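You operate a simulated robot arm through the tools that you are given. There is no shell and no other tool. Be economical: measure what you need, move in short steps, check, and stop when the job is done.

The job below is to be done with a simulated two-armed robot. You get a single attempt, and the scene is never put back.

TASK
Run the 20 ml barrel at 8 ml/h till the alarm, then lay it in the barrel tray.
Fine: it is in the pump on the small bench; switch the pump off after the alarm; leave its clamp up and its pusher drawn out.

The check looks at the end state, three seconds after you hand in, the way a careful person would. Anything else that was tipped, shoved, dropped, spilled or broken makes it a failure.

THE ROBOT
Two 7-joint arms with fingered hands on one trunk, on a base that drives. Base frame: it is fixed to the floor where the robot stands at the start and does not move with it; the origin is under the middle of the robot, x ahead of it, y to its left, z up; the surface under the hand at the start is at about z = 880. Lengths are in mm, angles in rad, forces in N, time in s.
The left shoulder is at the start at [200, 135, 995], the right one opposite. Places, roughly: barrel tray [800, 200, 900]; clamp [600, 200, 900]; pusher [600, 300, 900]. Payload 4 kg a hand.
The tool frame of a hand sits at the grasp point between the pads (the TCP): z along the fingers, y along the line on which they close. The tips reach 25 mm beyond it. Largest opening 88 mm; the body of the gripper starts 29 mm behind the TCP. The gripper is a hand of 4 fingers: y runs from the thumb to the fingers, the wrist lies at [-13, -106, -174] in the tool frame, and closing takes about 1.5 s.
Orientation is told as [roll, pitch, yaw] about the base's x, y, z axes, in that order, counted from this pose: with the fingers straight down and the wrist toward the robot, the tool's x, y and z point along [0, 1, 0], [1, 0, 0] and [0, 0, -1] of the base frame.

THE INTERFACE
- The arms move only by the tool arm_command. It takes "left_plan", "right_plan" or both (then of equal length, played together; a hand with none holds still); each is a list of rows, each an object (a shift or turn left out is 0, a gripper value left out holds the last) with "jaw": the opening, from 0 (shut) to 1 (fully open); "offset": the shift along the base's x, y, z in mm, a list of three; "delta_rot": the turn, a rotation vector about the base's x, y, z in rad, a list of three. In form: [{"jaw": jaw, "offset": [tx, ty, tz], "delta_rot": [wx, wy, wz]}, ...]. A call has 1 to 10 rows; each row is the pose to reach, as a shift and turn from the pose commanded when the call began. Rows are played at 5 a second. More than 50 mm and 0.15 rad between two rows, or a gripper value outside its range, and nothing of the call is played. Where a pose cannot be reached the arm comes as near as it can. A force on the tool above 80 N (or 10 N above the force at the start of the call, whichever is more), or a blocked arm, ends the call early, and 0.2 s more pass. The fingers move at their own pace (about 153 mm/s each) and stop on an object; they squeeze with about 29 N. The grip force told is the motor's: it shows also when the fingers shut on nothing. Time passes only in rows, and 0.2 s behind the last, so rows that repeat a pose let the fingers close. It gives the time, the measured TCP pose, the force on the tool (base axes), the opening and the grip force at its end, in the units of the frame above (readings bear some noise), with the torque about the TCP (base axes, N m) and any sound that the robot's microphone picked up, and new pictures: "pictures" is both (left out), scene, wrist or none (wrist: the cameras of the hands that moved).
- Cameras (640 x 400 px; columns grow to the right, rows downward): "scene" is now at [139.2, 16.7, 1594.9]; the picture's right is [0.20, -0.98, 0.00], its down [-0.71, -0.15, -0.69] and it looks along [0.67, 0.14, -0.72] (base axes); focal length 296 px, centre (320, 200). "left" rides on the left gripper at [-64, -83, -98] in its tool frame; the picture's right is [-0.62, -0.37, 0.69], its down [0.71, -0.63, 0.30] and it looks along [0.32, 0.68, 0.65] (tool axes); focal length 265 px, centre (320, 200). "right" rides on the right gripper at [64, -83, -98] in its tool frame; the picture's right is [-0.62, 0.37, -0.69], its down [-0.71, -0.63, 0.30] and it looks along [-0.32, 0.68, 0.65] (tool axes); focal length 265 px, centre (320, 200). There is no depth. A picture from a camera that has moved, and an enlarged one, comes with that camera's place and axes in the base frame and with its lens.
- slide_trunk(by): slides the trunk up (or, below 0, down) by that many mm; the arms and the scene camera ride with it, the base frame stays. It gives what a move gives, with no picture.
- roll_base(legs): drives the robot by 1 to 6 legs, each [ahead, left, turn to the left] in mm, mm and rad, along the robot's own axes; the way and the turn of a leg run together, so that a leg with both is an arc; at most 1500 mm and 3.142 rad a leg. The arms and the cameras ride along, it lands a little off, and it stops where it bumps. It gives what a move gives, and a new picture of the scene camera.
- preshape(shape, hand): the hand has 4 fingers and takes this shape, open, in about a second: jaw (thumb against the fingers, like two jaws); tri (thumb and two fingers); tip (a fingertip pinch); poke (one finger out to press); point (the index stretched); flat (the hand flat); cup (the hand cupped); fist (a fist). The gripper value then closes the fingers along that shape, each until it touches; the sizes above hold for jaw. It gives what a move gives, with no picture.
- head_to(pan, tilt): turns the head with the scene camera to pan (to the left, within 1.693 rad either way) and tilt (down, from -0.506 to 1.204), counted from straight ahead of the robot. It gives what a move gives, and a new picture of the scene camera.
- enlarge(camera, box): a new picture of the part [left, top, right, bottom] of that camera's present view, enlarged. No time passes.
- sign_off(): hands the job in; it is judged then, once.

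Work in short steps. Places have to be worked out from the pictures, the camera data and where the tool is seen: move nearer, look again, correct. Check each grasp and each placing, and mend what went wrong. You have 120 turns and 260 pictures in all, those below and enlarged ones among them. Open the grippers and draw the arms clear of the work before you hand the job in, unless the task says otherwise; then end with one line.

The tools are called after "Call:" as name(argument=value, ...) on one line, values as JSON. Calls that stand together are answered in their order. arm_command: Moves the arms, as the interface text tells. Its arguments: {"type":"object","properties":{"left_plan":{"type":"array"},"right_plan":{"type":"array"},"pictures":{"type":"string","enum":["both","scene","wrist","none"]}},"required":[]} The other tools are called the same way: slide_trunk (by) slides the trunk up or down; preshape (shape, hand) gives the hand a shape; roll_base (legs) drives the base; head_to (pan, tilt) turns the head that bears the scene camera; enlarge (camera, box) takes an enlarged picture of a part of a camera's view; sign_off () hands the job in.

At the start:

```text
t: 0.0
left_tool_pos: [361.1, 339.2, 1229.2]
left_tool_rot: [-0.001, 0.001, 0.001]
left_force: [-0.1, 0.0, -0.6]
left_wrist_torque: [-0.03, 0.0, 0.0]
left_opening: 87.8
left_grasp_force: 0.0
left_shape: jaw
right_tool_pos: [645.5, -70.1, 1239.1]
right_tool_rot: [0.0, 0.0, 0.001]
right_force: [-0.6, -0.4, 0.2]
right_wrist_torque: [-0.01, -0.02, -0.01]
right_opening: 87.6
right_grasp_force: 0.1
right_shape: jaw
trunk travel left (down, up): [-600.0, 170.0]
robot x, y, heading: [-0.3, -0.2, -0.002]
head pan, tilt: [0.206, 0.81]
```

scene: 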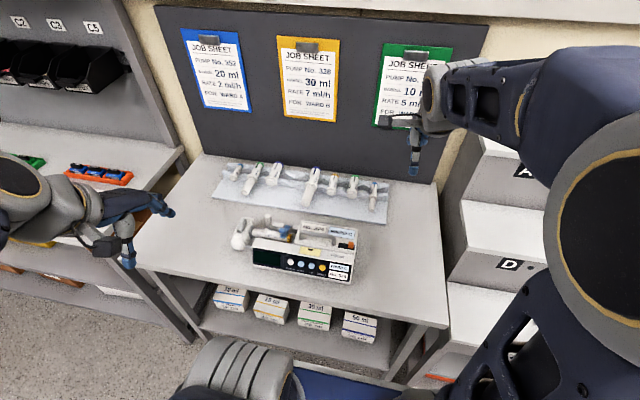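
right: 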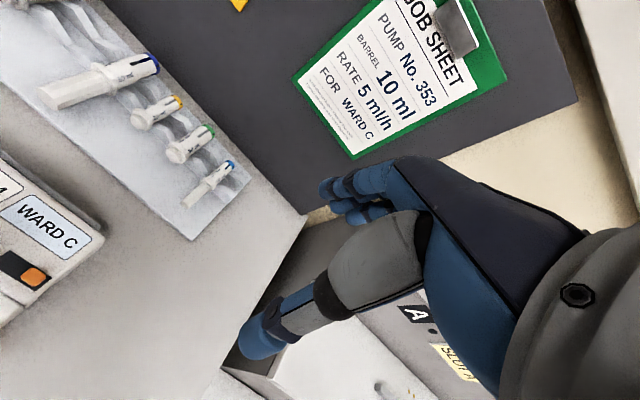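
left: 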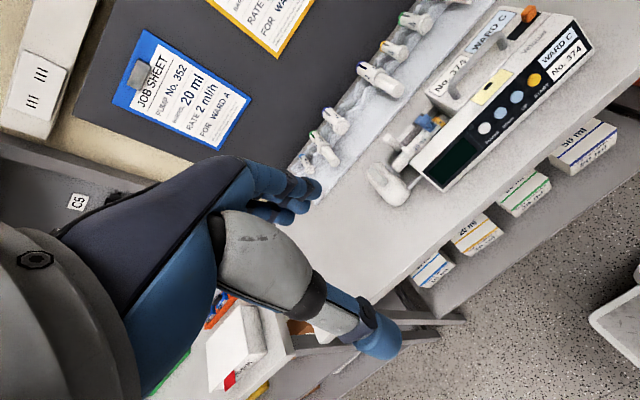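

The pump sits on the bench ahead with a tray of barrels behind it; I look closer before moving.

Call:
enlarge(camera="scene", box=[210, 200, 370, 300])

Call:
enlarge(camera="left", box=[350, 0, 610, 200])

Call:
enlarge(camera="scene", box=[200, 140, 400, 240])

```text
4.00 times, centred on (290, 250) of scene
camera zoom: at [139.2, 16.7, 1594.9], right [0.2, -0.98, 0.0], down [-0.71, -0.15, -0.69], along [0.67, 0.14, -0.72], focal length 1184 px, centre (440, 0)
```

zoom: 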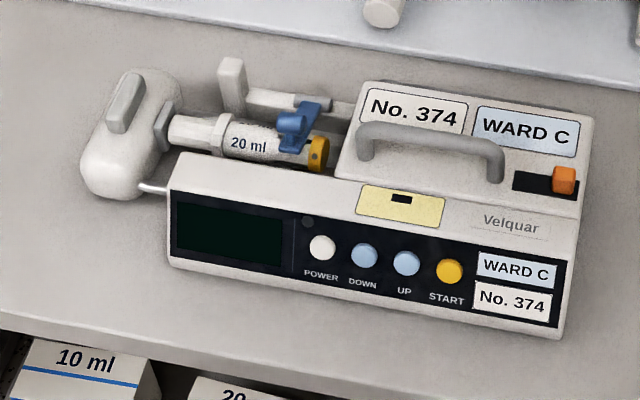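

```text
2.00 times, centred on (480, 100) of left
camera zoom: at [279.1, 276.3, 1328.3], right [-0.37, -0.62, -0.69], down [-0.63, 0.71, -0.3], along [0.68, 0.32, -0.65], focal length 531 px, centre (0, 400)
```

zoom: 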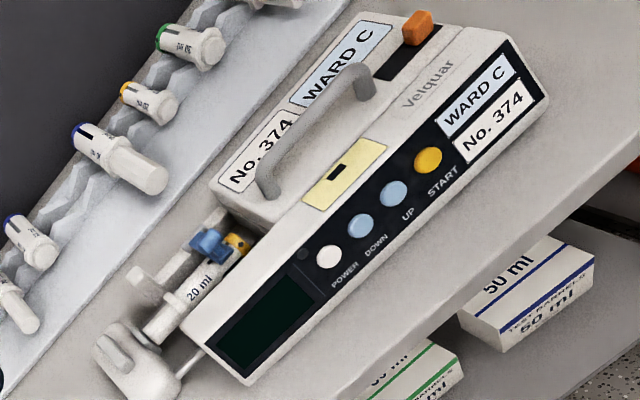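

```text
3.20 times, centred on (300, 190) of scene
camera zoom: at [139.2, 16.7, 1594.9], right [0.2, -0.98, 0.0], down [-0.71, -0.15, -0.69], along [0.67, 0.14, -0.72], focal length 947 px, centre (384, 232)
```

zoom: 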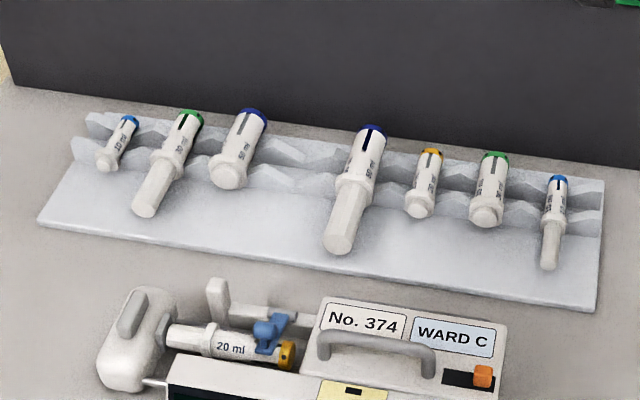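

The 20 ml barrel (yellow cap) lies in the pump under the blue clamp, plunger drawn out. The pump buttons are at about x 524, too near to reach, so I back the robot away a little.

Call:
roll_base(legs=[[-180, 0, 0]])

```text
t: 1.5
left_tool_pos: [176.8, 339.9, 1228.9]
left_tool_rot: [0.0, -0.001, 0.005]
left_force: [0.4, 0.6, 0.2]
left_wrist_torque: [-0.01, -0.02, -0.01]
left_opening: 87.7
left_grasp_force: 0.0
left_shape: jaw
right_tool_pos: [466.2, -68.0, 1239.9]
right_tool_rot: [0.0, -0.001, 0.002]
right_force: [0.4, 0.9, 0.0]
right_wrist_torque: [0.02, 0.01, -0.02]
right_opening: 87.6
right_grasp_force: 0.0
right_shape: jaw
trunk travel left (down, up): [-600.0, 170.0]
robot x, y, heading: [-176.6, -1.5, 0.008]
head pan, tilt: [0.206, 0.81]
camera scene: at [-42.7, 16.8, 1594.9], right [0.21, -0.98, 0.0], down [-0.71, -0.15, -0.69], along [0.67, 0.14, -0.72], focal length 296 px, centre (320, 200)
```

scene: 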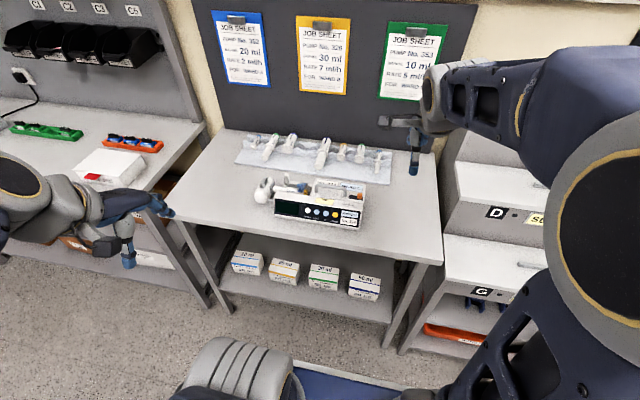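

I measure the pump again from this second viewpoint for depth.

Call:
enlarge(camera="scene", box=[220, 130, 400, 242])

Call:
arm_command(left_plan=[{"offset": [45, -20, 0]}, {"offset": [90, -40, 0]}, {"offset": [135, -60, 0]}, {"offset": [180, -80, 0]}, {"offset": [220, -100, 0]}, {"offset": [260, -120, -20]}, {"offset": [290, -140, -50]}, {"offset": [300, -150, -90]}, {"offset": [300, -150, -130]}, {"offset": [300, -150, -150]}], pictures="both")

```text
3.56 times, centred on (310, 186) of scene
camera zoom: at [-42.7, 16.8, 1594.9], right [0.21, -0.98, 0.0], down [-0.71, -0.15, -0.69], along [0.67, 0.14, -0.72], focal length 1052 px, centre (356, 250)
```

zoom: 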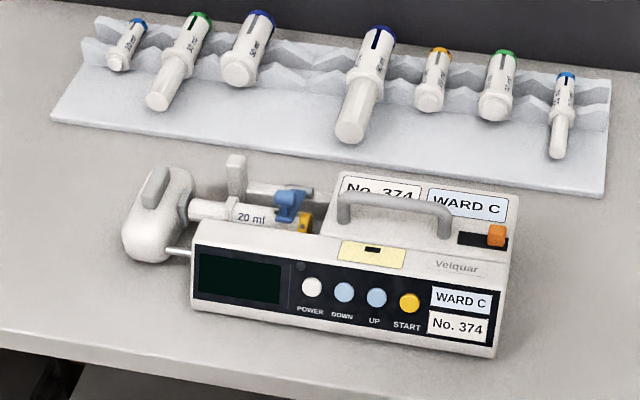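

```text
t: 3.7
left_tool_pos: [477.6, 191.1, 1080.1]
left_tool_rot: [-0.001, -0.001, 0.005]
left_force: [0.5, -1.0, 0.0]
left_wrist_torque: [0.01, -0.01, 0.02]
left_opening: 87.7
left_grasp_force: 0.0
left_shape: jaw
right_tool_pos: [465.4, -68.2, 1239.6]
right_tool_rot: [-0.002, 0.001, 0.005]
right_force: [-1.0, -0.9, 0.5]
right_wrist_torque: [0.02, 0.02, 0.0]
right_opening: 87.6
right_grasp_force: 0.0
right_shape: jaw
trunk travel left (down, up): [-600.0, 170.0]
robot x, y, heading: [-181.6, 2.1, 0.006]
head pan, tilt: [0.206, 0.81]
camera scene: at [-42.8, 16.6, 1594.9], right [0.21, -0.98, 0.0], down [-0.71, -0.15, -0.69], along [0.67, 0.14, -0.72], focal length 296 px, centre (320, 200)
camera left: at [394.9, 126.8, 1178.8], right [-0.37, -0.62, -0.69], down [-0.63, 0.71, -0.3], along [0.68, 0.33, -0.65], focal length 265 px, centre (320, 200)
```

scene: 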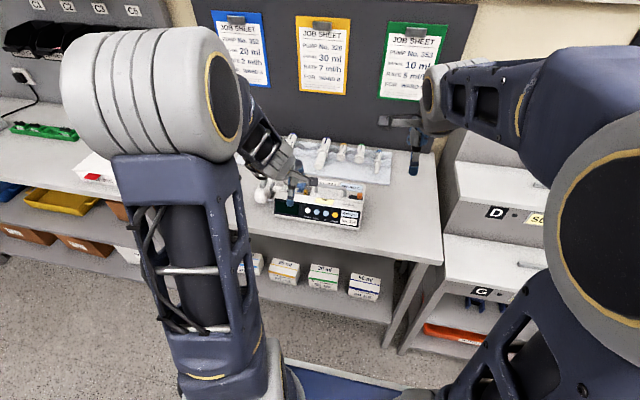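
left: 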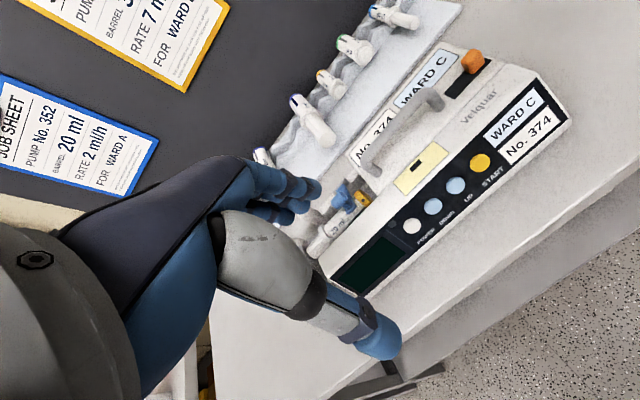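

Triangulation puts POWER at [521,173,935], START at [523,90,933] (28 mm pitch), on a face sloping about 45°. I shape the hand to poke and see where the fingertip lies.

Call:
preshape(hand="left", shape="poke")

Call:
arm_command(left_plan=[{"offset": [0, 0, 0], "delta_rot": [0, -0.13, 0]}, {"offset": [0, 0, 0], "delta_rot": [0, -0.26, 0]}, {"offset": [0, 0, 0], "delta_rot": [0, -0.39, 0]}, {"offset": [0, 0, 0], "delta_rot": [0, -0.5, 0]}])

Call:
enlarge(camera="scene", box=[220, 130, 380, 230])

```text
t: 4.6
left_tool_pos: [477.6, 190.9, 1082.2]
left_tool_rot: [0.001, 0.0, 0.004]
left_force: [-0.3, 0.2, 0.7]
left_wrist_torque: [0.0, -0.03, 0.0]
left_opening: 0.0
left_grasp_force: 0.0
left_shape: poke
right_tool_pos: [464.7, -69.1, 1239.9]
right_tool_rot: [-0.001, 0.001, 0.003]
right_force: [0.6, -0.5, 0.1]
right_wrist_torque: [-0.04, 0.01, 0.01]
right_opening: 87.7
right_grasp_force: 0.1
right_shape: jaw
trunk travel left (down, up): [-600.0, 170.0]
robot x, y, heading: [-178.9, -0.6, 0.001]
head pan, tilt: [0.206, 0.81]
```

```text
t: 5.6
left_tool_pos: [476.8, 190.7, 1080.3]
left_tool_rot: [-0.004, -0.502, 0.005]
left_force: [0.1, -1.0, -1.1]
left_wrist_torque: [-0.01, -0.01, -0.03]
left_opening: 0.0
left_grasp_force: 0.1
left_shape: poke
left hand out of reach, approached as far as the arm can: row 1
right_tool_pos: [464.3, -69.5, 1238.8]
right_tool_rot: [-0.001, 0.002, 0.003]
right_force: [0.1, -0.1, -0.7]
right_wrist_torque: [-0.01, 0.0, 0.02]
right_opening: 87.5
right_grasp_force: 0.0
right_shape: jaw
trunk travel left (down, up): [-600.0, 170.0]
robot x, y, heading: [-181.3, 1.0, 0.0]
head pan, tilt: [0.206, 0.81]
camera scene: at [-42.8, 16.8, 1594.9], right [0.21, -0.98, 0.0], down [-0.71, -0.15, -0.69], along [0.67, 0.14, -0.72], focal length 296 px, centre (320, 200)
camera left: at [358.4, 126.6, 1126.4], right [0.01, -0.62, -0.78], down [-0.41, 0.71, -0.57], along [0.91, 0.33, -0.24], focal length 265 px, centre (320, 200)
```

scene: 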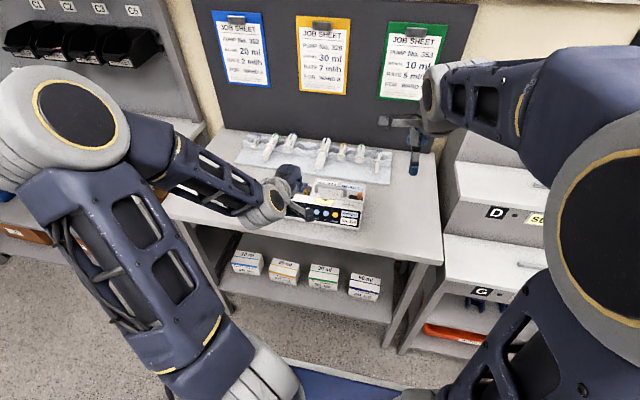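
left: 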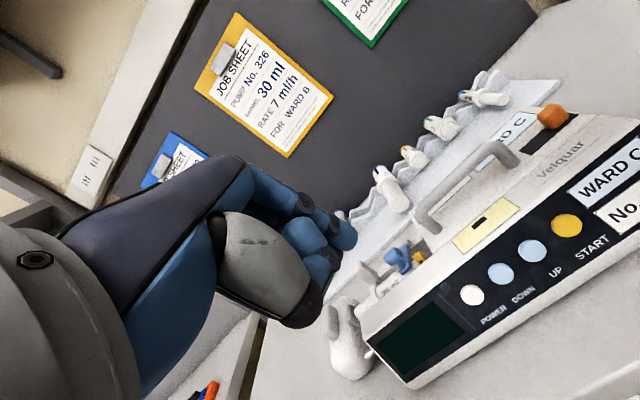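

```text
4.00 times, centred on (300, 180) of scene
camera zoom: at [-42.8, 16.8, 1594.9], right [0.21, -0.98, 0.0], down [-0.71, -0.15, -0.69], along [0.67, 0.14, -0.72], focal length 1184 px, centre (400, 280)
```

zoom: 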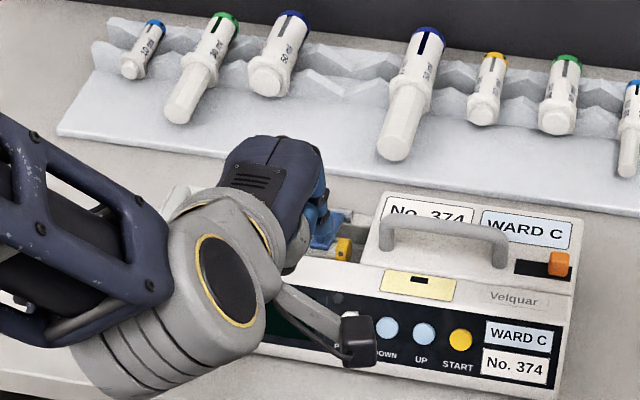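

I look closely at the hand to find the poking fingertip.

Call:
enlarge(camera="left", box=[220, 150, 420, 350])

Call:
enlarge(camera="right", box=[0, 0, 640, 400])

```text
2.00 times, centred on (320, 250) of left
camera zoom: at [358.4, 126.6, 1126.4], right [0.01, -0.62, -0.78], down [-0.41, 0.71, -0.57], along [0.91, 0.33, -0.24], focal length 531 px, centre (320, 100)
```

zoom: 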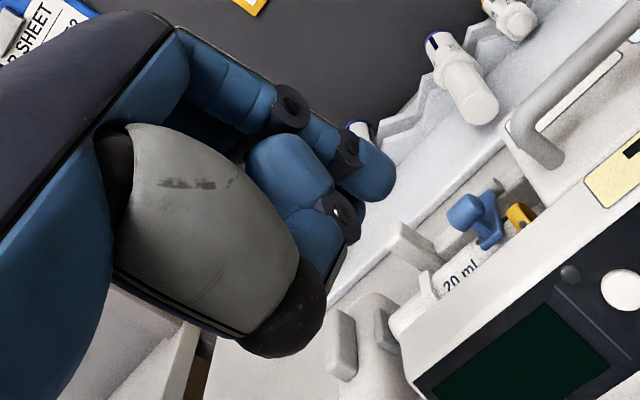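

```text
1.00 times, centred on (320, 200) of right (not enlarged: the box is as wide or as high as the picture)
camera zoom: at [381.5, -4.9, 1338.8], right [0.37, -0.62, 0.69], down [-0.63, -0.72, -0.3], along [0.68, -0.32, -0.65], focal length 265 px, centre (320, 200)
```

zoom: 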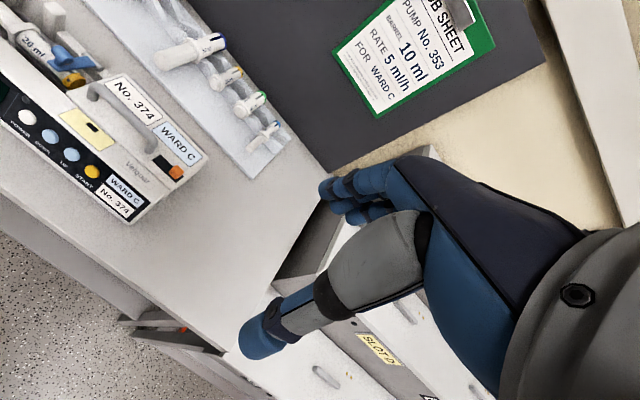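

I lower to a pre-contact point about 40 mm off POWER and look again to correct the fingertip estimate.

Call:
arm_command(left_plan=[{"offset": [-3, -5, -40]}, {"offset": [-7, -13, -75]}, {"offset": [-7, -13, -92]}, {"offset": [-7, -13, -92]}], pictures="wrist")

Call:
enlarge(camera="scene", box=[220, 130, 380, 230])

Call:
enlarge(camera="right", box=[0, 0, 240, 150])

```text
t: 6.6
left_tool_pos: [470.8, 178.6, 988.8]
left_tool_rot: [-0.001, -0.5, 0.005]
left_force: [-0.9, -0.4, -0.6]
left_wrist_torque: [0.0, 0.0, 0.03]
left_opening: 0.0
left_grasp_force: 0.0
left_shape: poke
right_tool_pos: [465.3, -68.7, 1240.0]
right_tool_rot: [0.0, 0.0, 0.002]
right_force: [0.4, 0.2, 0.7]
right_wrist_torque: [-0.01, -0.01, 0.04]
right_opening: 87.7
right_grasp_force: 0.0
right_shape: jaw
trunk travel left (down, up): [-600.0, 170.0]
robot x, y, heading: [-179.4, 0.4, 0.004]
head pan, tilt: [0.206, 0.81]
camera left: at [351.5, 114.6, 1034.5], right [0.01, -0.62, -0.78], down [-0.41, 0.71, -0.57], along [0.91, 0.33, -0.25], focal length 265 px, centre (320, 200)
```

left: 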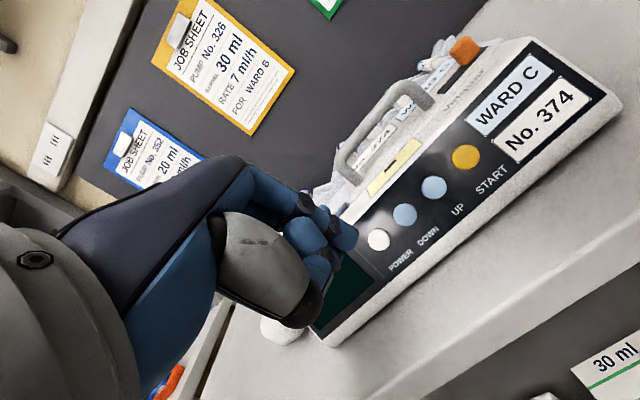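

```text
4.00 times, centred on (300, 180) of scene
camera zoom: at [-42.8, 16.8, 1594.9], right [0.21, -0.98, 0.0], down [-0.71, -0.15, -0.69], along [0.67, 0.14, -0.72], focal length 1184 px, centre (400, 280)
```

zoom: 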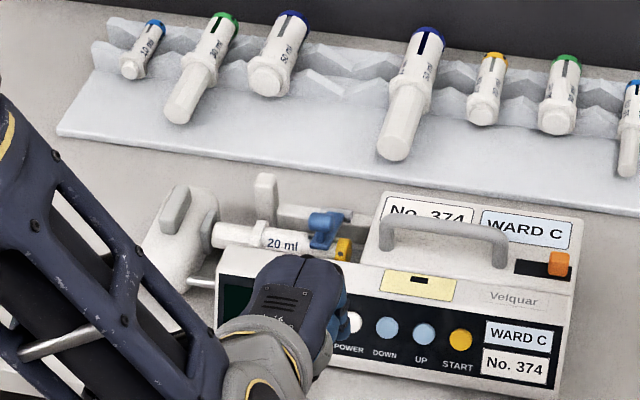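

```text
2.67 times, centred on (120, 75) of right
camera zoom: at [381.5, -4.9, 1338.8], right [0.37, -0.62, 0.69], down [-0.63, -0.72, -0.3], along [0.68, -0.32, -0.65], focal length 708 px, centre (853, 533)
```

zoom: 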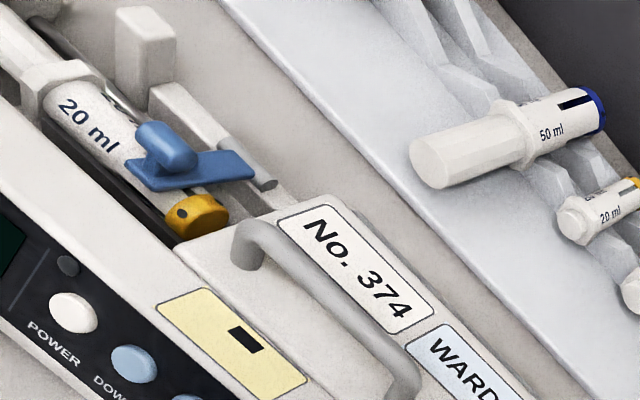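

The right camera can see the fingertip if I shift that hand 70 mm left; I do that to get a second view.

Call:
arm_command(right_plan=[{"offset": [0, 35, 0]}, {"offset": [0, 70, 0]}, {"offset": [0, 70, 0]}], pictures="none")

Call:
enlarge(camera="right", box=[0, 60, 240, 210])

```text
t: 7.4
left_tool_pos: [470.3, 178.7, 988.1]
left_tool_rot: [-0.002, -0.501, 0.002]
left_force: [-0.2, 0.3, 0.1]
left_wrist_torque: [0.03, -0.02, 0.01]
left_opening: 0.0
left_grasp_force: 0.1
left_shape: poke
right_tool_pos: [464.9, 0.3, 1238.1]
right_tool_rot: [0.001, 0.001, 0.003]
right_force: [0.0, 0.4, -0.7]
right_wrist_torque: [-0.02, 0.01, 0.01]
right_opening: 87.5
right_grasp_force: 0.0
right_shape: jaw
trunk travel left (down, up): [-600.0, 170.0]
robot x, y, heading: [-185.1, -3.7, 0.003]
head pan, tilt: [0.206, 0.81]
```

```text
2.67 times, centred on (120, 135) of right
camera zoom: at [381.3, 64.1, 1338.4], right [0.37, -0.62, 0.69], down [-0.63, -0.72, -0.3], along [0.68, -0.32, -0.65], focal length 708 px, centre (853, 373)
```

zoom: 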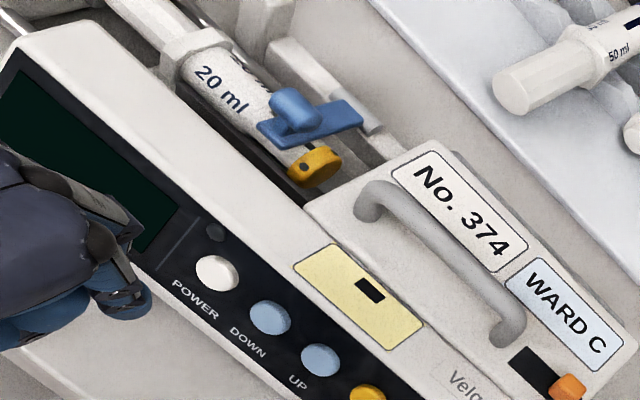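

The two rays agree: fingertip at [487,172,966], POWER near [521,174,935]. I press along the panel normal in small steps and hold there.

Call:
arm_command(left_plan=[{"offset": [24, 2, -22]}, {"offset": [30, 2, -28]}, {"offset": [34, 2, -32]}, {"offset": [36, 2, -34]}], pictures="none")

Call:
enlarge(camera="right", box=[0, 60, 240, 210])

```text
t: 8.4
left_tool_pos: [507.3, 180.8, 952.9]
left_tool_rot: [-0.003, -0.5, 0.003]
left_force: [-1.2, -0.6, 0.8]
left_wrist_torque: [-0.01, 0.02, -0.03]
left_opening: 0.0
left_grasp_force: 0.1
left_shape: poke
right_tool_pos: [465.3, 0.1, 1239.0]
right_tool_rot: [0.001, 0.0, 0.004]
right_force: [-0.4, 0.1, -0.5]
right_wrist_torque: [0.02, -0.03, -0.01]
right_opening: 87.4
right_grasp_force: 0.1
right_shape: jaw
trunk travel left (down, up): [-600.0, 170.0]
robot x, y, heading: [-181.6, -2.6, 0.006]
head pan, tilt: [0.206, 0.81]
```

```text
2.67 times, centred on (120, 135) of right
camera zoom: at [381.3, 64.0, 1338.3], right [0.37, -0.62, 0.69], down [-0.63, -0.72, -0.3], along [0.68, -0.32, -0.65], focal length 708 px, centre (853, 373)
```

zoom: 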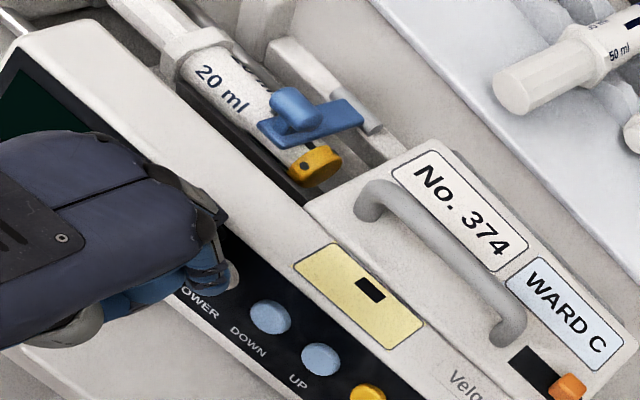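

The tip sits on the button with about 1 N; I push a few mm further in.

Call:
arm_command(left_plan=[{"offset": [2, 0, -2]}, {"offset": [4, 0, -4]}, {"offset": [5, 0, -5]}], pictures="wrist")

```text
t: 9.2
left_tool_pos: [512.8, 180.1, 949.7]
left_tool_rot: [-0.002, -0.5, 0.003]
left_force: [-4.2, -0.1, 2.6]
left_wrist_torque: [-0.01, 0.06, 0.0]
left_opening: 0.0
left_grasp_force: 0.0
left_shape: poke
right_tool_pos: [464.2, 0.3, 1240.3]
right_tool_rot: [0.001, 0.0, 0.004]
right_force: [0.2, 0.0, -0.7]
right_wrist_torque: [-0.02, 0.02, -0.04]
right_opening: 87.7
right_grasp_force: 0.0
right_shape: jaw
trunk travel left (down, up): [-600.0, 170.0]
robot x, y, heading: [-182.8, -3.6, 0.003]
head pan, tilt: [0.206, 0.81]
heard: click
camera left: at [393.5, 116.1, 996.0], right [0.01, -0.62, -0.78], down [-0.41, 0.71, -0.57], along [0.91, 0.33, -0.25], focal length 265 px, centre (320, 200)
```

left: 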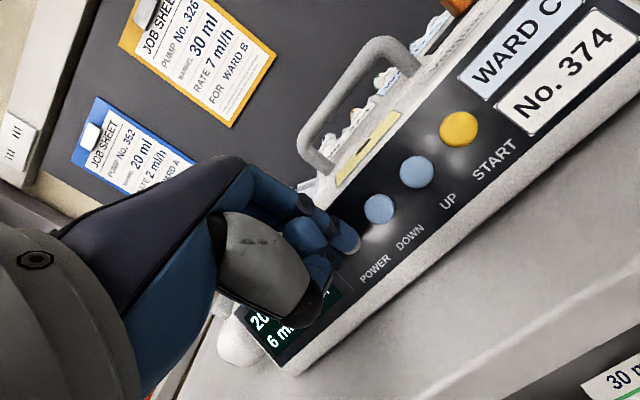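

Click heard; the display lit with "20 ml / 6 ml/h". I back off, move two buttons along to UP (y≈117), and look.

Call:
arm_command(left_plan=[{"offset": [-15, 0, 15]}, {"offset": [-25, 0, 25]}, {"offset": [-25, -30, 25]}, {"offset": [-24, -56, 24]}, {"offset": [-24, -56, 24]}], pictures="wrist")

Call:
enlarge(camera="right", box=[0, 60, 240, 210])

```text
t: 10.4
left_tool_pos: [489.0, 123.3, 972.1]
left_tool_rot: [-0.002, -0.502, 0.005]
left_force: [0.2, -1.2, 0.1]
left_wrist_torque: [0.03, 0.01, -0.02]
left_opening: 0.1
left_grasp_force: 0.0
left_shape: poke
right_tool_pos: [463.7, -0.1, 1240.1]
right_tool_rot: [0.0, -0.001, 0.003]
right_force: [-0.6, 0.1, -0.1]
right_wrist_torque: [0.02, 0.01, 0.02]
right_opening: 87.6
right_grasp_force: 0.1
right_shape: jaw
trunk travel left (down, up): [-600.0, 170.0]
robot x, y, heading: [-181.5, 1.5, -0.0]
head pan, tilt: [0.206, 0.81]
camera left: at [369.3, 58.7, 1019.1], right [0.01, -0.62, -0.78], down [-0.41, 0.71, -0.57], along [0.91, 0.33, -0.25], focal length 265 px, centre (320, 200)
```

left: 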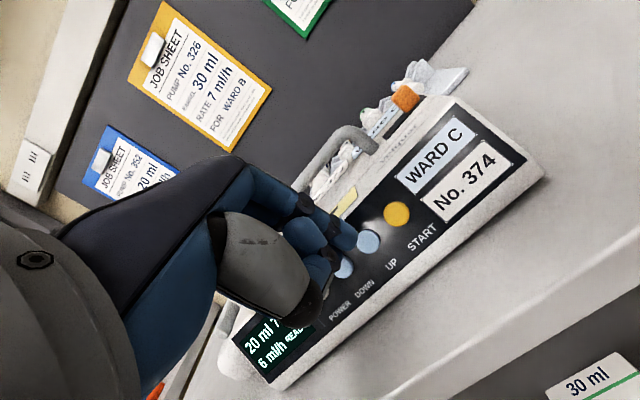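

```text
2.67 times, centred on (120, 135) of right
camera zoom: at [381.3, 64.0, 1338.3], right [0.37, -0.62, 0.69], down [-0.63, -0.72, -0.3], along [0.68, -0.32, -0.65], focal length 708 px, centre (853, 373)
```

zoom: 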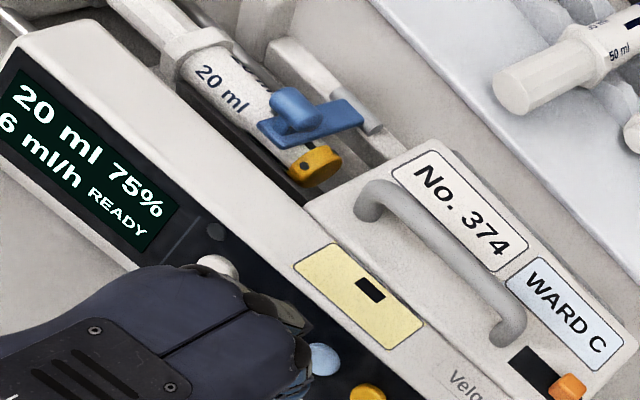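

Display reads 20 ml, 75 %, 6 ml/h, READY. The tip is aligned with UP; one short press and check the rate step.

Call:
arm_command(left_plan=[{"offset": [14, 0, -14]}, {"offset": [21, 0, -21]}, {"offset": [25, 0, -24]}, {"offset": [12, 0, -12]}, {"offset": [8, 0, -8]}], pictures="none")

Call:
enlarge(camera="right", box=[0, 60, 240, 210])

```text
t: 11.6
left_tool_pos: [497.0, 125.3, 964.4]
left_tool_rot: [-0.003, -0.498, 0.003]
left_force: [-0.2, -0.1, 0.3]
left_wrist_torque: [-0.01, 0.02, 0.02]
left_opening: 0.2
left_grasp_force: 0.1
left_shape: poke
right_tool_pos: [464.2, 0.2, 1238.8]
right_tool_rot: [-0.001, 0.001, 0.004]
right_force: [-0.3, -0.2, 0.1]
right_wrist_torque: [0.01, -0.02, -0.01]
right_opening: 87.7
right_grasp_force: 0.1
right_shape: jaw
trunk travel left (down, up): [-600.0, 170.0]
robot x, y, heading: [-182.9, -0.3, 0.003]
head pan, tilt: [0.206, 0.81]
heard: click
```

```text
2.67 times, centred on (120, 135) of right
camera zoom: at [381.4, 63.9, 1338.3], right [0.37, -0.62, 0.69], down [-0.63, -0.72, -0.3], along [0.68, -0.32, -0.65], focal length 708 px, centre (853, 373)
```

zoom: 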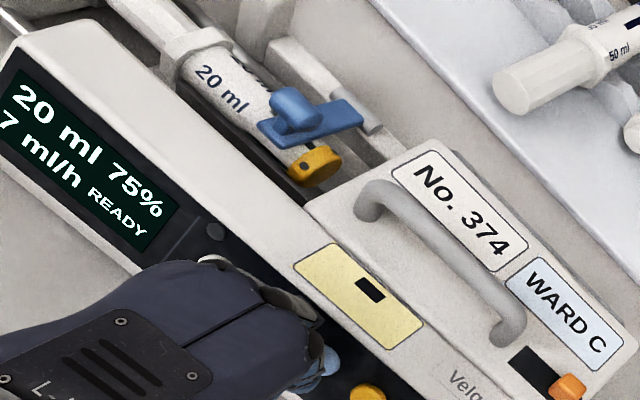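

One click, rate now 7. Second identical press.

Call:
arm_command(left_plan=[{"offset": [10, 0, -10]}, {"offset": [17, 0, -16]}, {"offset": [4, 0, -4]}, {"offset": [0, 0, 0]}], pictures="none")

Call:
enlarge(camera="right", box=[0, 60, 240, 210])

```text
t: 12.6
left_tool_pos: [496.6, 123.2, 966.0]
left_tool_rot: [-0.003, -0.502, 0.003]
left_force: [0.4, 0.3, -0.7]
left_wrist_torque: [-0.02, 0.05, 0.0]
left_opening: 0.0
left_grasp_force: 0.1
left_shape: poke
right_tool_pos: [465.1, 0.9, 1238.5]
right_tool_rot: [0.0, 0.001, 0.002]
right_force: [0.2, -0.2, -0.7]
right_wrist_torque: [0.0, 0.03, 0.01]
right_opening: 87.9
right_grasp_force: 0.0
right_shape: jaw
trunk travel left (down, up): [-600.0, 170.0]
robot x, y, heading: [-182.1, -1.1, 0.0]
head pan, tilt: [0.206, 0.81]
heard: click
```

```text
2.67 times, centred on (120, 135) of right
camera zoom: at [381.4, 63.9, 1338.3], right [0.37, -0.62, 0.69], down [-0.63, -0.72, -0.3], along [0.68, -0.32, -0.65], focal length 708 px, centre (853, 373)
```

zoom: 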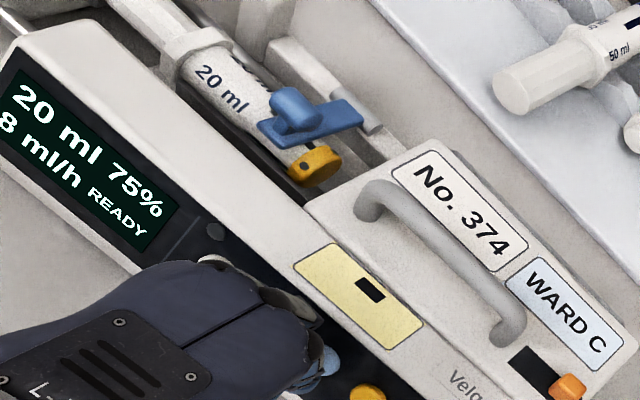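

Rate reads 8 ml/h, READY. I shift 28 mm to START and press it once.

Call:
arm_command(left_plan=[{"offset": [-8, 0, 8]}, {"offset": [-7, -28, 7]}, {"offset": [9, -28, -9]}, {"offset": [15, -28, -14]}, {"offset": [18, -28, -17]}, {"offset": [4, -28, -4]}, {"offset": [-7, -28, 7]}], pictures="none")

Call:
enlarge(camera="right", box=[0, 60, 240, 210])

```text
t: 14.2
left_tool_pos: [489.7, 94.2, 970.9]
left_tool_rot: [-0.003, -0.501, 0.003]
left_force: [-0.1, -0.5, -0.4]
left_wrist_torque: [0.02, -0.04, -0.01]
left_opening: 0.0
left_grasp_force: 0.0
left_shape: poke
right_tool_pos: [465.3, 0.6, 1238.9]
right_tool_rot: [0.0, -0.001, 0.004]
right_force: [0.3, 0.4, 0.1]
right_wrist_torque: [0.02, -0.02, -0.01]
right_opening: 87.6
right_grasp_force: 0.1
right_shape: jaw
trunk travel left (down, up): [-600.0, 170.0]
robot x, y, heading: [-181.4, -1.0, 0.001]
head pan, tilt: [0.206, 0.81]
heard: click
```

```text
2.67 times, centred on (120, 135) of right
camera zoom: at [381.4, 63.9, 1338.2], right [0.37, -0.62, 0.69], down [-0.63, -0.72, -0.3], along [0.68, -0.32, -0.65], focal length 708 px, centre (853, 373)
```

zoom: 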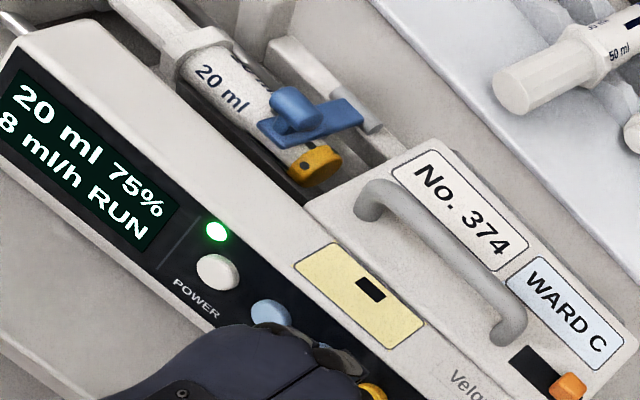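

It's RUNning with the green light on. I move back in front of POWER while waiting.

Call:
arm_command(left_plan=[{"offset": [-10, 0, 10]}, {"offset": [-10, 45, 10]}, {"offset": [-10, 86, 10]}, {"offset": [-10, 86, 10]}, {"offset": [-10, 86, 10]}, {"offset": [-10, 86, 10]}, {"offset": [-10, 86, 10]}, {"offset": [-10, 86, 10]}, {"offset": [-10, 86, 10]}, {"offset": [-10, 86, 10]}], pictures="none")

Call:
enlarge(camera="right", box=[0, 60, 240, 210])

```text
t: 16.4
left_tool_pos: [479.2, 181.0, 982.6]
left_tool_rot: [-0.002, -0.498, 0.003]
left_force: [-0.1, 0.6, 0.5]
left_wrist_torque: [0.0, -0.01, -0.04]
left_opening: 0.0
left_grasp_force: 0.0
left_shape: poke
right_tool_pos: [464.9, 1.0, 1239.7]
right_tool_rot: [0.0, 0.0, 0.003]
right_force: [0.3, 0.0, -1.0]
right_wrist_torque: [0.01, 0.03, 0.04]
right_opening: 87.6
right_grasp_force: 0.0
right_shape: jaw
trunk travel left (down, up): [-600.0, 170.0]
robot x, y, heading: [-179.0, 1.4, 0.005]
head pan, tilt: [0.206, 0.81]
```

```text
2.67 times, centred on (120, 135) of right
camera zoom: at [381.3, 63.9, 1338.3], right [0.37, -0.62, 0.69], down [-0.63, -0.72, -0.3], along [0.68, -0.32, -0.65], focal length 708 px, centre (853, 373)
```

zoom: 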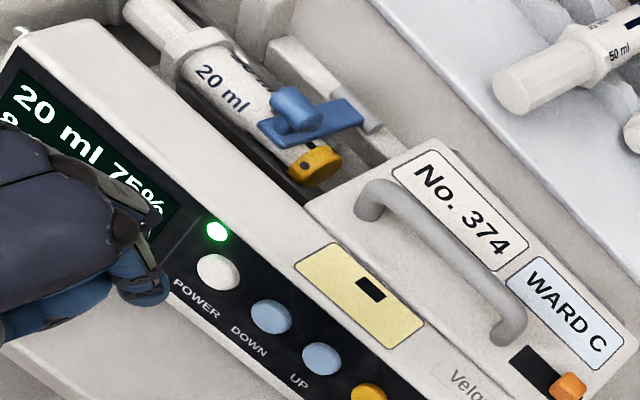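

Still running at 75 %; I keep waiting, listening for the alarm.

Call:
arm_command(left_plan=[{}, {}, {}, {}, {}, {}, {}, {}, {}, {}], pictures="none")

Call:
arm_command(left_plan=[{}, {}, {}, {}, {}, {}, {}, {}, {}, {}], pictures="none")

Call:
enlarge(camera="right", box=[0, 60, 240, 210])

```text
t: 18.6
left_tool_pos: [479.6, 181.7, 982.1]
left_tool_rot: [-0.001, -0.5, 0.004]
left_force: [0.1, 0.8, -0.5]
left_wrist_torque: [0.03, -0.01, 0.0]
left_opening: 0.0
left_grasp_force: 0.0
left_shape: poke
right_tool_pos: [465.3, -0.1, 1238.7]
right_tool_rot: [0.0, -0.002, 0.004]
right_force: [-0.5, 0.7, -0.9]
right_wrist_torque: [-0.03, 0.02, -0.02]
right_opening: 87.4
right_grasp_force: 0.0
right_shape: jaw
trunk travel left (down, up): [-600.0, 170.0]
robot x, y, heading: [-182.3, -1.6, 0.003]
head pan, tilt: [0.206, 0.81]
```

```text
t: 20.8
left_tool_pos: [480.5, 180.5, 982.0]
left_tool_rot: [-0.002, -0.501, 0.003]
left_force: [0.2, -1.2, 1.2]
left_wrist_torque: [0.0, 0.03, -0.01]
left_opening: 0.0
left_grasp_force: 0.0
left_shape: poke
right_tool_pos: [464.4, -1.1, 1239.4]
right_tool_rot: [0.0, 0.0, 0.003]
right_force: [0.2, 0.0, 0.0]
right_wrist_torque: [-0.01, 0.01, -0.01]
right_opening: 87.5
right_grasp_force: 0.1
right_shape: jaw
trunk travel left (down, up): [-600.0, 170.0]
robot x, y, heading: [-181.6, 0.9, 0.002]
head pan, tilt: [0.206, 0.81]
```

```text
2.67 times, centred on (120, 135) of right
camera zoom: at [381.3, 63.9, 1338.3], right [0.37, -0.62, 0.69], down [-0.63, -0.72, -0.3], along [0.68, -0.32, -0.65], focal length 708 px, centre (853, 373)
```

zoom: 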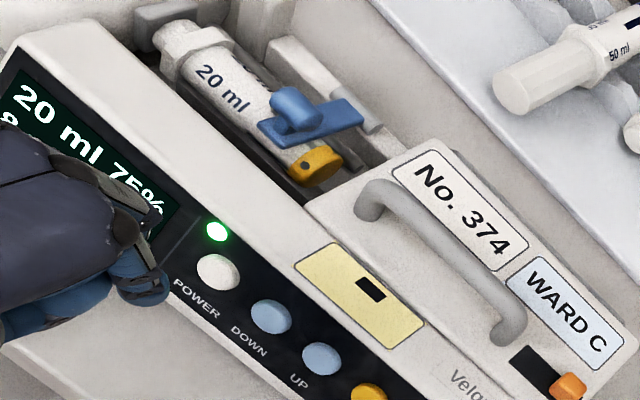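

The plunger is almost in; I wait on.

Call:
arm_command(left_plan=[{}, {}, {}, {}, {}, {}, {}, {}], pictures="none")

Call:
enlarge(camera="right", box=[0, 60, 240, 210])

```text
t: 22.6
left_tool_pos: [480.2, 181.6, 981.0]
left_tool_rot: [-0.001, -0.501, 0.004]
left_force: [-0.8, -0.1, 1.2]
left_wrist_torque: [-0.01, 0.01, 0.01]
left_opening: 0.0
left_grasp_force: 0.0
left_shape: poke
right_tool_pos: [465.6, 0.1, 1239.7]
right_tool_rot: [0.0, 0.0, 0.003]
right_force: [0.3, 0.6, -0.1]
right_wrist_torque: [0.01, 0.02, -0.02]
right_opening: 87.5
right_grasp_force: 0.1
right_shape: jaw
trunk travel left (down, up): [-600.0, 170.0]
robot x, y, heading: [-183.9, -1.4, 0.008]
head pan, tilt: [0.206, 0.81]
```

```text
2.67 times, centred on (120, 135) of right
camera zoom: at [381.3, 63.9, 1338.3], right [0.37, -0.62, 0.69], down [-0.63, -0.72, -0.3], along [0.68, -0.32, -0.65], focal length 708 px, centre (853, 373)
```

zoom: 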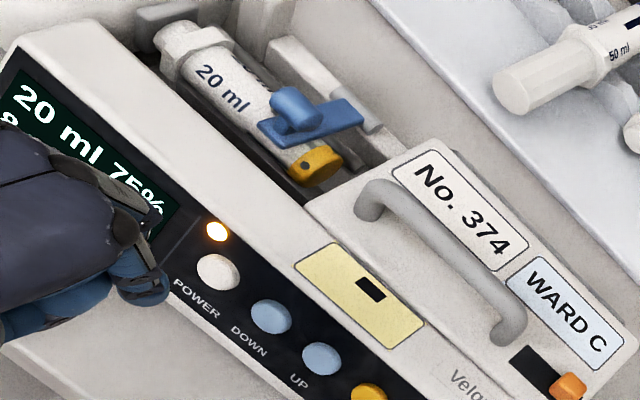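

The lamp turned amber but no alarm sound yet; I wait more and retract slightly to the side to read the display.

Call:
arm_command(left_plan=[{"offset": [-10, -30, 10]}, {"offset": [-10, -65, 10]}, {"offset": [-10, -65, 10]}, {"offset": [-10, -65, 10]}], pictures="none")

Call:
enlarge(camera="right", box=[0, 60, 240, 210])

```text
t: 23.6
left_tool_pos: [468.9, 117.8, 989.7]
left_tool_rot: [0.0, -0.501, 0.002]
left_force: [-0.3, -0.3, 0.0]
left_wrist_torque: [-0.03, 0.01, 0.02]
left_opening: 0.0
left_grasp_force: 0.0
left_shape: poke
right_tool_pos: [465.1, -0.9, 1238.9]
right_tool_rot: [0.0, 0.001, 0.003]
right_force: [-1.1, -0.8, 0.6]
right_wrist_torque: [-0.02, 0.02, -0.03]
right_opening: 87.6
right_grasp_force: 0.2
right_shape: jaw
trunk travel left (down, up): [-600.0, 170.0]
robot x, y, heading: [-182.2, 2.0, 0.005]
head pan, tilt: [0.206, 0.81]
```

```text
2.67 times, centred on (120, 135) of right
camera zoom: at [381.3, 63.9, 1338.3], right [0.37, -0.62, 0.69], down [-0.63, -0.72, -0.3], along [0.68, -0.32, -0.65], focal length 708 px, centre (853, 373)
```

zoom: 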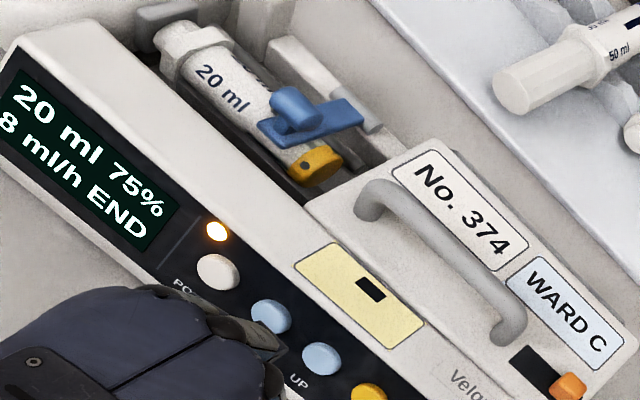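

The display says END with the amber lamp; I wait a few more seconds to see whether a sounding alarm follows.

Call:
arm_command(left_plan=[{}, {}, {}, {}, {}, {}, {}, {}, {}, {}], pictures="none")

Call:
arm_command(left_plan=[{}, {}, {}, {}, {}, {}, {}, {}, {}, {}], pictures="none")

Call:
enlarge(camera="right", box=[0, 60, 240, 210])

```text
t: 25.8
left_tool_pos: [469.5, 118.3, 990.3]
left_tool_rot: [0.0, -0.501, 0.003]
left_force: [0.1, 0.6, 0.0]
left_wrist_torque: [0.01, -0.01, 0.03]
left_opening: 0.0
left_grasp_force: 0.1
left_shape: poke
right_tool_pos: [465.2, 1.1, 1239.4]
right_tool_rot: [-0.002, 0.0, 0.003]
right_force: [0.3, -0.5, -0.5]
right_wrist_torque: [0.03, 0.0, -0.03]
right_opening: 87.4
right_grasp_force: 0.1
right_shape: jaw
trunk travel left (down, up): [-600.0, 170.0]
robot x, y, heading: [-180.4, -0.5, 0.005]
head pan, tilt: [0.206, 0.81]
```

```text
t: 28.0
left_tool_pos: [469.4, 119.4, 992.0]
left_tool_rot: [-0.002, -0.499, 0.004]
left_force: [-0.1, 0.2, 0.3]
left_wrist_torque: [0.02, 0.01, -0.01]
left_opening: 0.3
left_grasp_force: 0.2
left_shape: poke
right_tool_pos: [464.9, 0.3, 1239.0]
right_tool_rot: [0.001, 0.0, 0.004]
right_force: [0.6, -0.3, 0.5]
right_wrist_torque: [0.01, 0.01, -0.01]
right_opening: 87.6
right_grasp_force: 0.0
right_shape: jaw
trunk travel left (down, up): [-600.0, 170.0]
robot x, y, heading: [-184.5, -4.8, -0.001]
head pan, tilt: [0.206, 0.81]
```

```text
2.67 times, centred on (120, 135) of right
camera zoom: at [381.3, 63.9, 1338.3], right [0.37, -0.62, 0.69], down [-0.63, -0.72, -0.3], along [0.68, -0.32, -0.65], focal length 708 px, centre (853, 373)
```

zoom: 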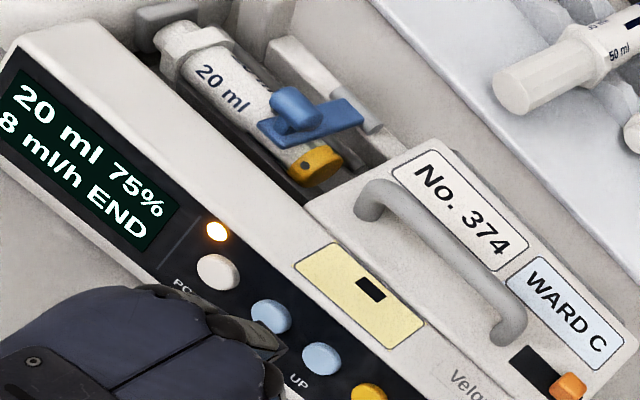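

Steady END with the amber lamp: that is the end alarm. I press POWER to switch off.

Call:
arm_command(left_plan=[{"offset": [0, 35, 0]}, {"offset": [15, 63, -15]}, {"offset": [34, 63, -34]}, {"offset": [40, 63, -40]}, {"offset": [43, 63, -43]}, {"offset": [30, 63, -30]}, {"offset": [5, 63, -5]}, {"offset": [0, 20, 10]}, {"offset": [0, 0, 20]}], pictures="none")

Call:
enlarge(camera="right", box=[0, 60, 240, 210])

```text
t: 30.0
left_tool_pos: [466.9, 118.1, 1010.6]
left_tool_rot: [-0.002, -0.498, 0.005]
left_force: [0.1, 0.5, -0.4]
left_wrist_torque: [-0.02, 0.01, -0.02]
left_opening: 0.0
left_grasp_force: 0.0
left_shape: poke
right_tool_pos: [464.7, 0.5, 1239.6]
right_tool_rot: [0.0, -0.001, 0.003]
right_force: [0.5, 0.1, 0.6]
right_wrist_torque: [0.0, -0.01, 0.02]
right_opening: 87.7
right_grasp_force: 0.1
right_shape: jaw
trunk travel left (down, up): [-600.0, 170.0]
robot x, y, heading: [-182.6, -1.6, -0.001]
head pan, tilt: [0.206, 0.81]
heard: click
```

```text
2.67 times, centred on (120, 135) of right
camera zoom: at [381.4, 64.3, 1338.3], right [0.37, -0.62, 0.69], down [-0.63, -0.72, -0.3], along [0.68, -0.32, -0.65], focal length 708 px, centre (853, 373)
```

zoom: 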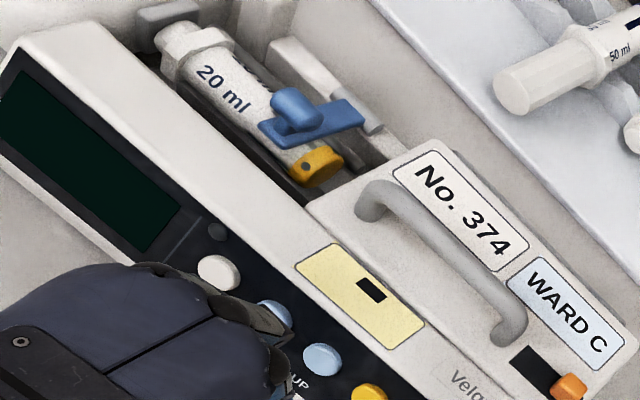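

Pump is off. I withdraw the left hand up and to the left and straighten it, then view the clamp and pusher.

Call:
arm_command(left_plan=[{"offset": [-10, 10, 45]}, {"offset": [-20, 30, 90], "delta_rot": [0, 0.1, 0]}, {"offset": [-30, 70, 130], "delta_rot": [0, 0.2, 0]}, {"offset": [-30, 110, 150], "delta_rot": [0, 0.3, 0]}, {"offset": [-30, 150, 150], "delta_rot": [0, 0.4, 0]}, {"offset": [-30, 190, 150], "delta_rot": [0, 0.5, 0]}, {"offset": [-30, 230, 150], "delta_rot": [0, 0.5, 0]}], right_plan=[{"offset": [0, 0, 0]}, {"offset": [0, 0, 0]}, {"offset": [0, 20, 0]}, {"offset": [0, 40, 0]}, {"offset": [0, 60, 0]}, {"offset": [0, 80, 0]}, {"offset": [0, 100, 0]}], pictures="both")

Call:
enlarge(camera="scene", box=[240, 160, 340, 222])

Call:
enlarge(camera="right", box=[0, 60, 200, 185])

```text
refused: row 2 steps farther than a row can; nothing moved
```

```text
6.40 times, centred on (290, 191) of scene
camera zoom: at [-42.6, 17.1, 1594.8], right [0.21, -0.98, 0.0], down [-0.71, -0.15, -0.69], along [0.67, 0.14, -0.72], focal length 1894 px, centre (512, 258)
```

zoom: 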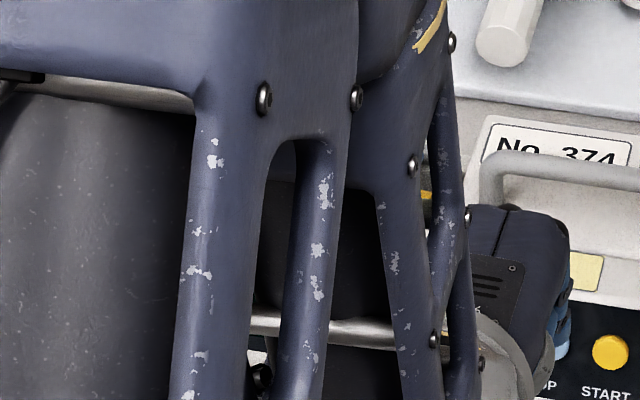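

```text
3.20 times, centred on (100, 122) of right
camera zoom: at [381.4, 64.3, 1338.3], right [0.37, -0.62, 0.69], down [-0.63, -0.72, -0.3], along [0.68, -0.32, -0.65], focal length 849 px, centre (1024, 448)
```

zoom: 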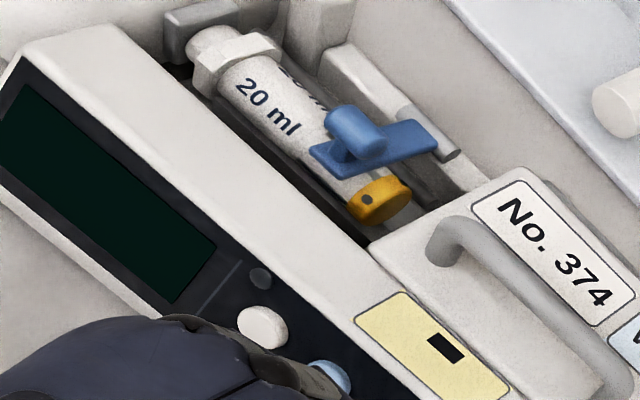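

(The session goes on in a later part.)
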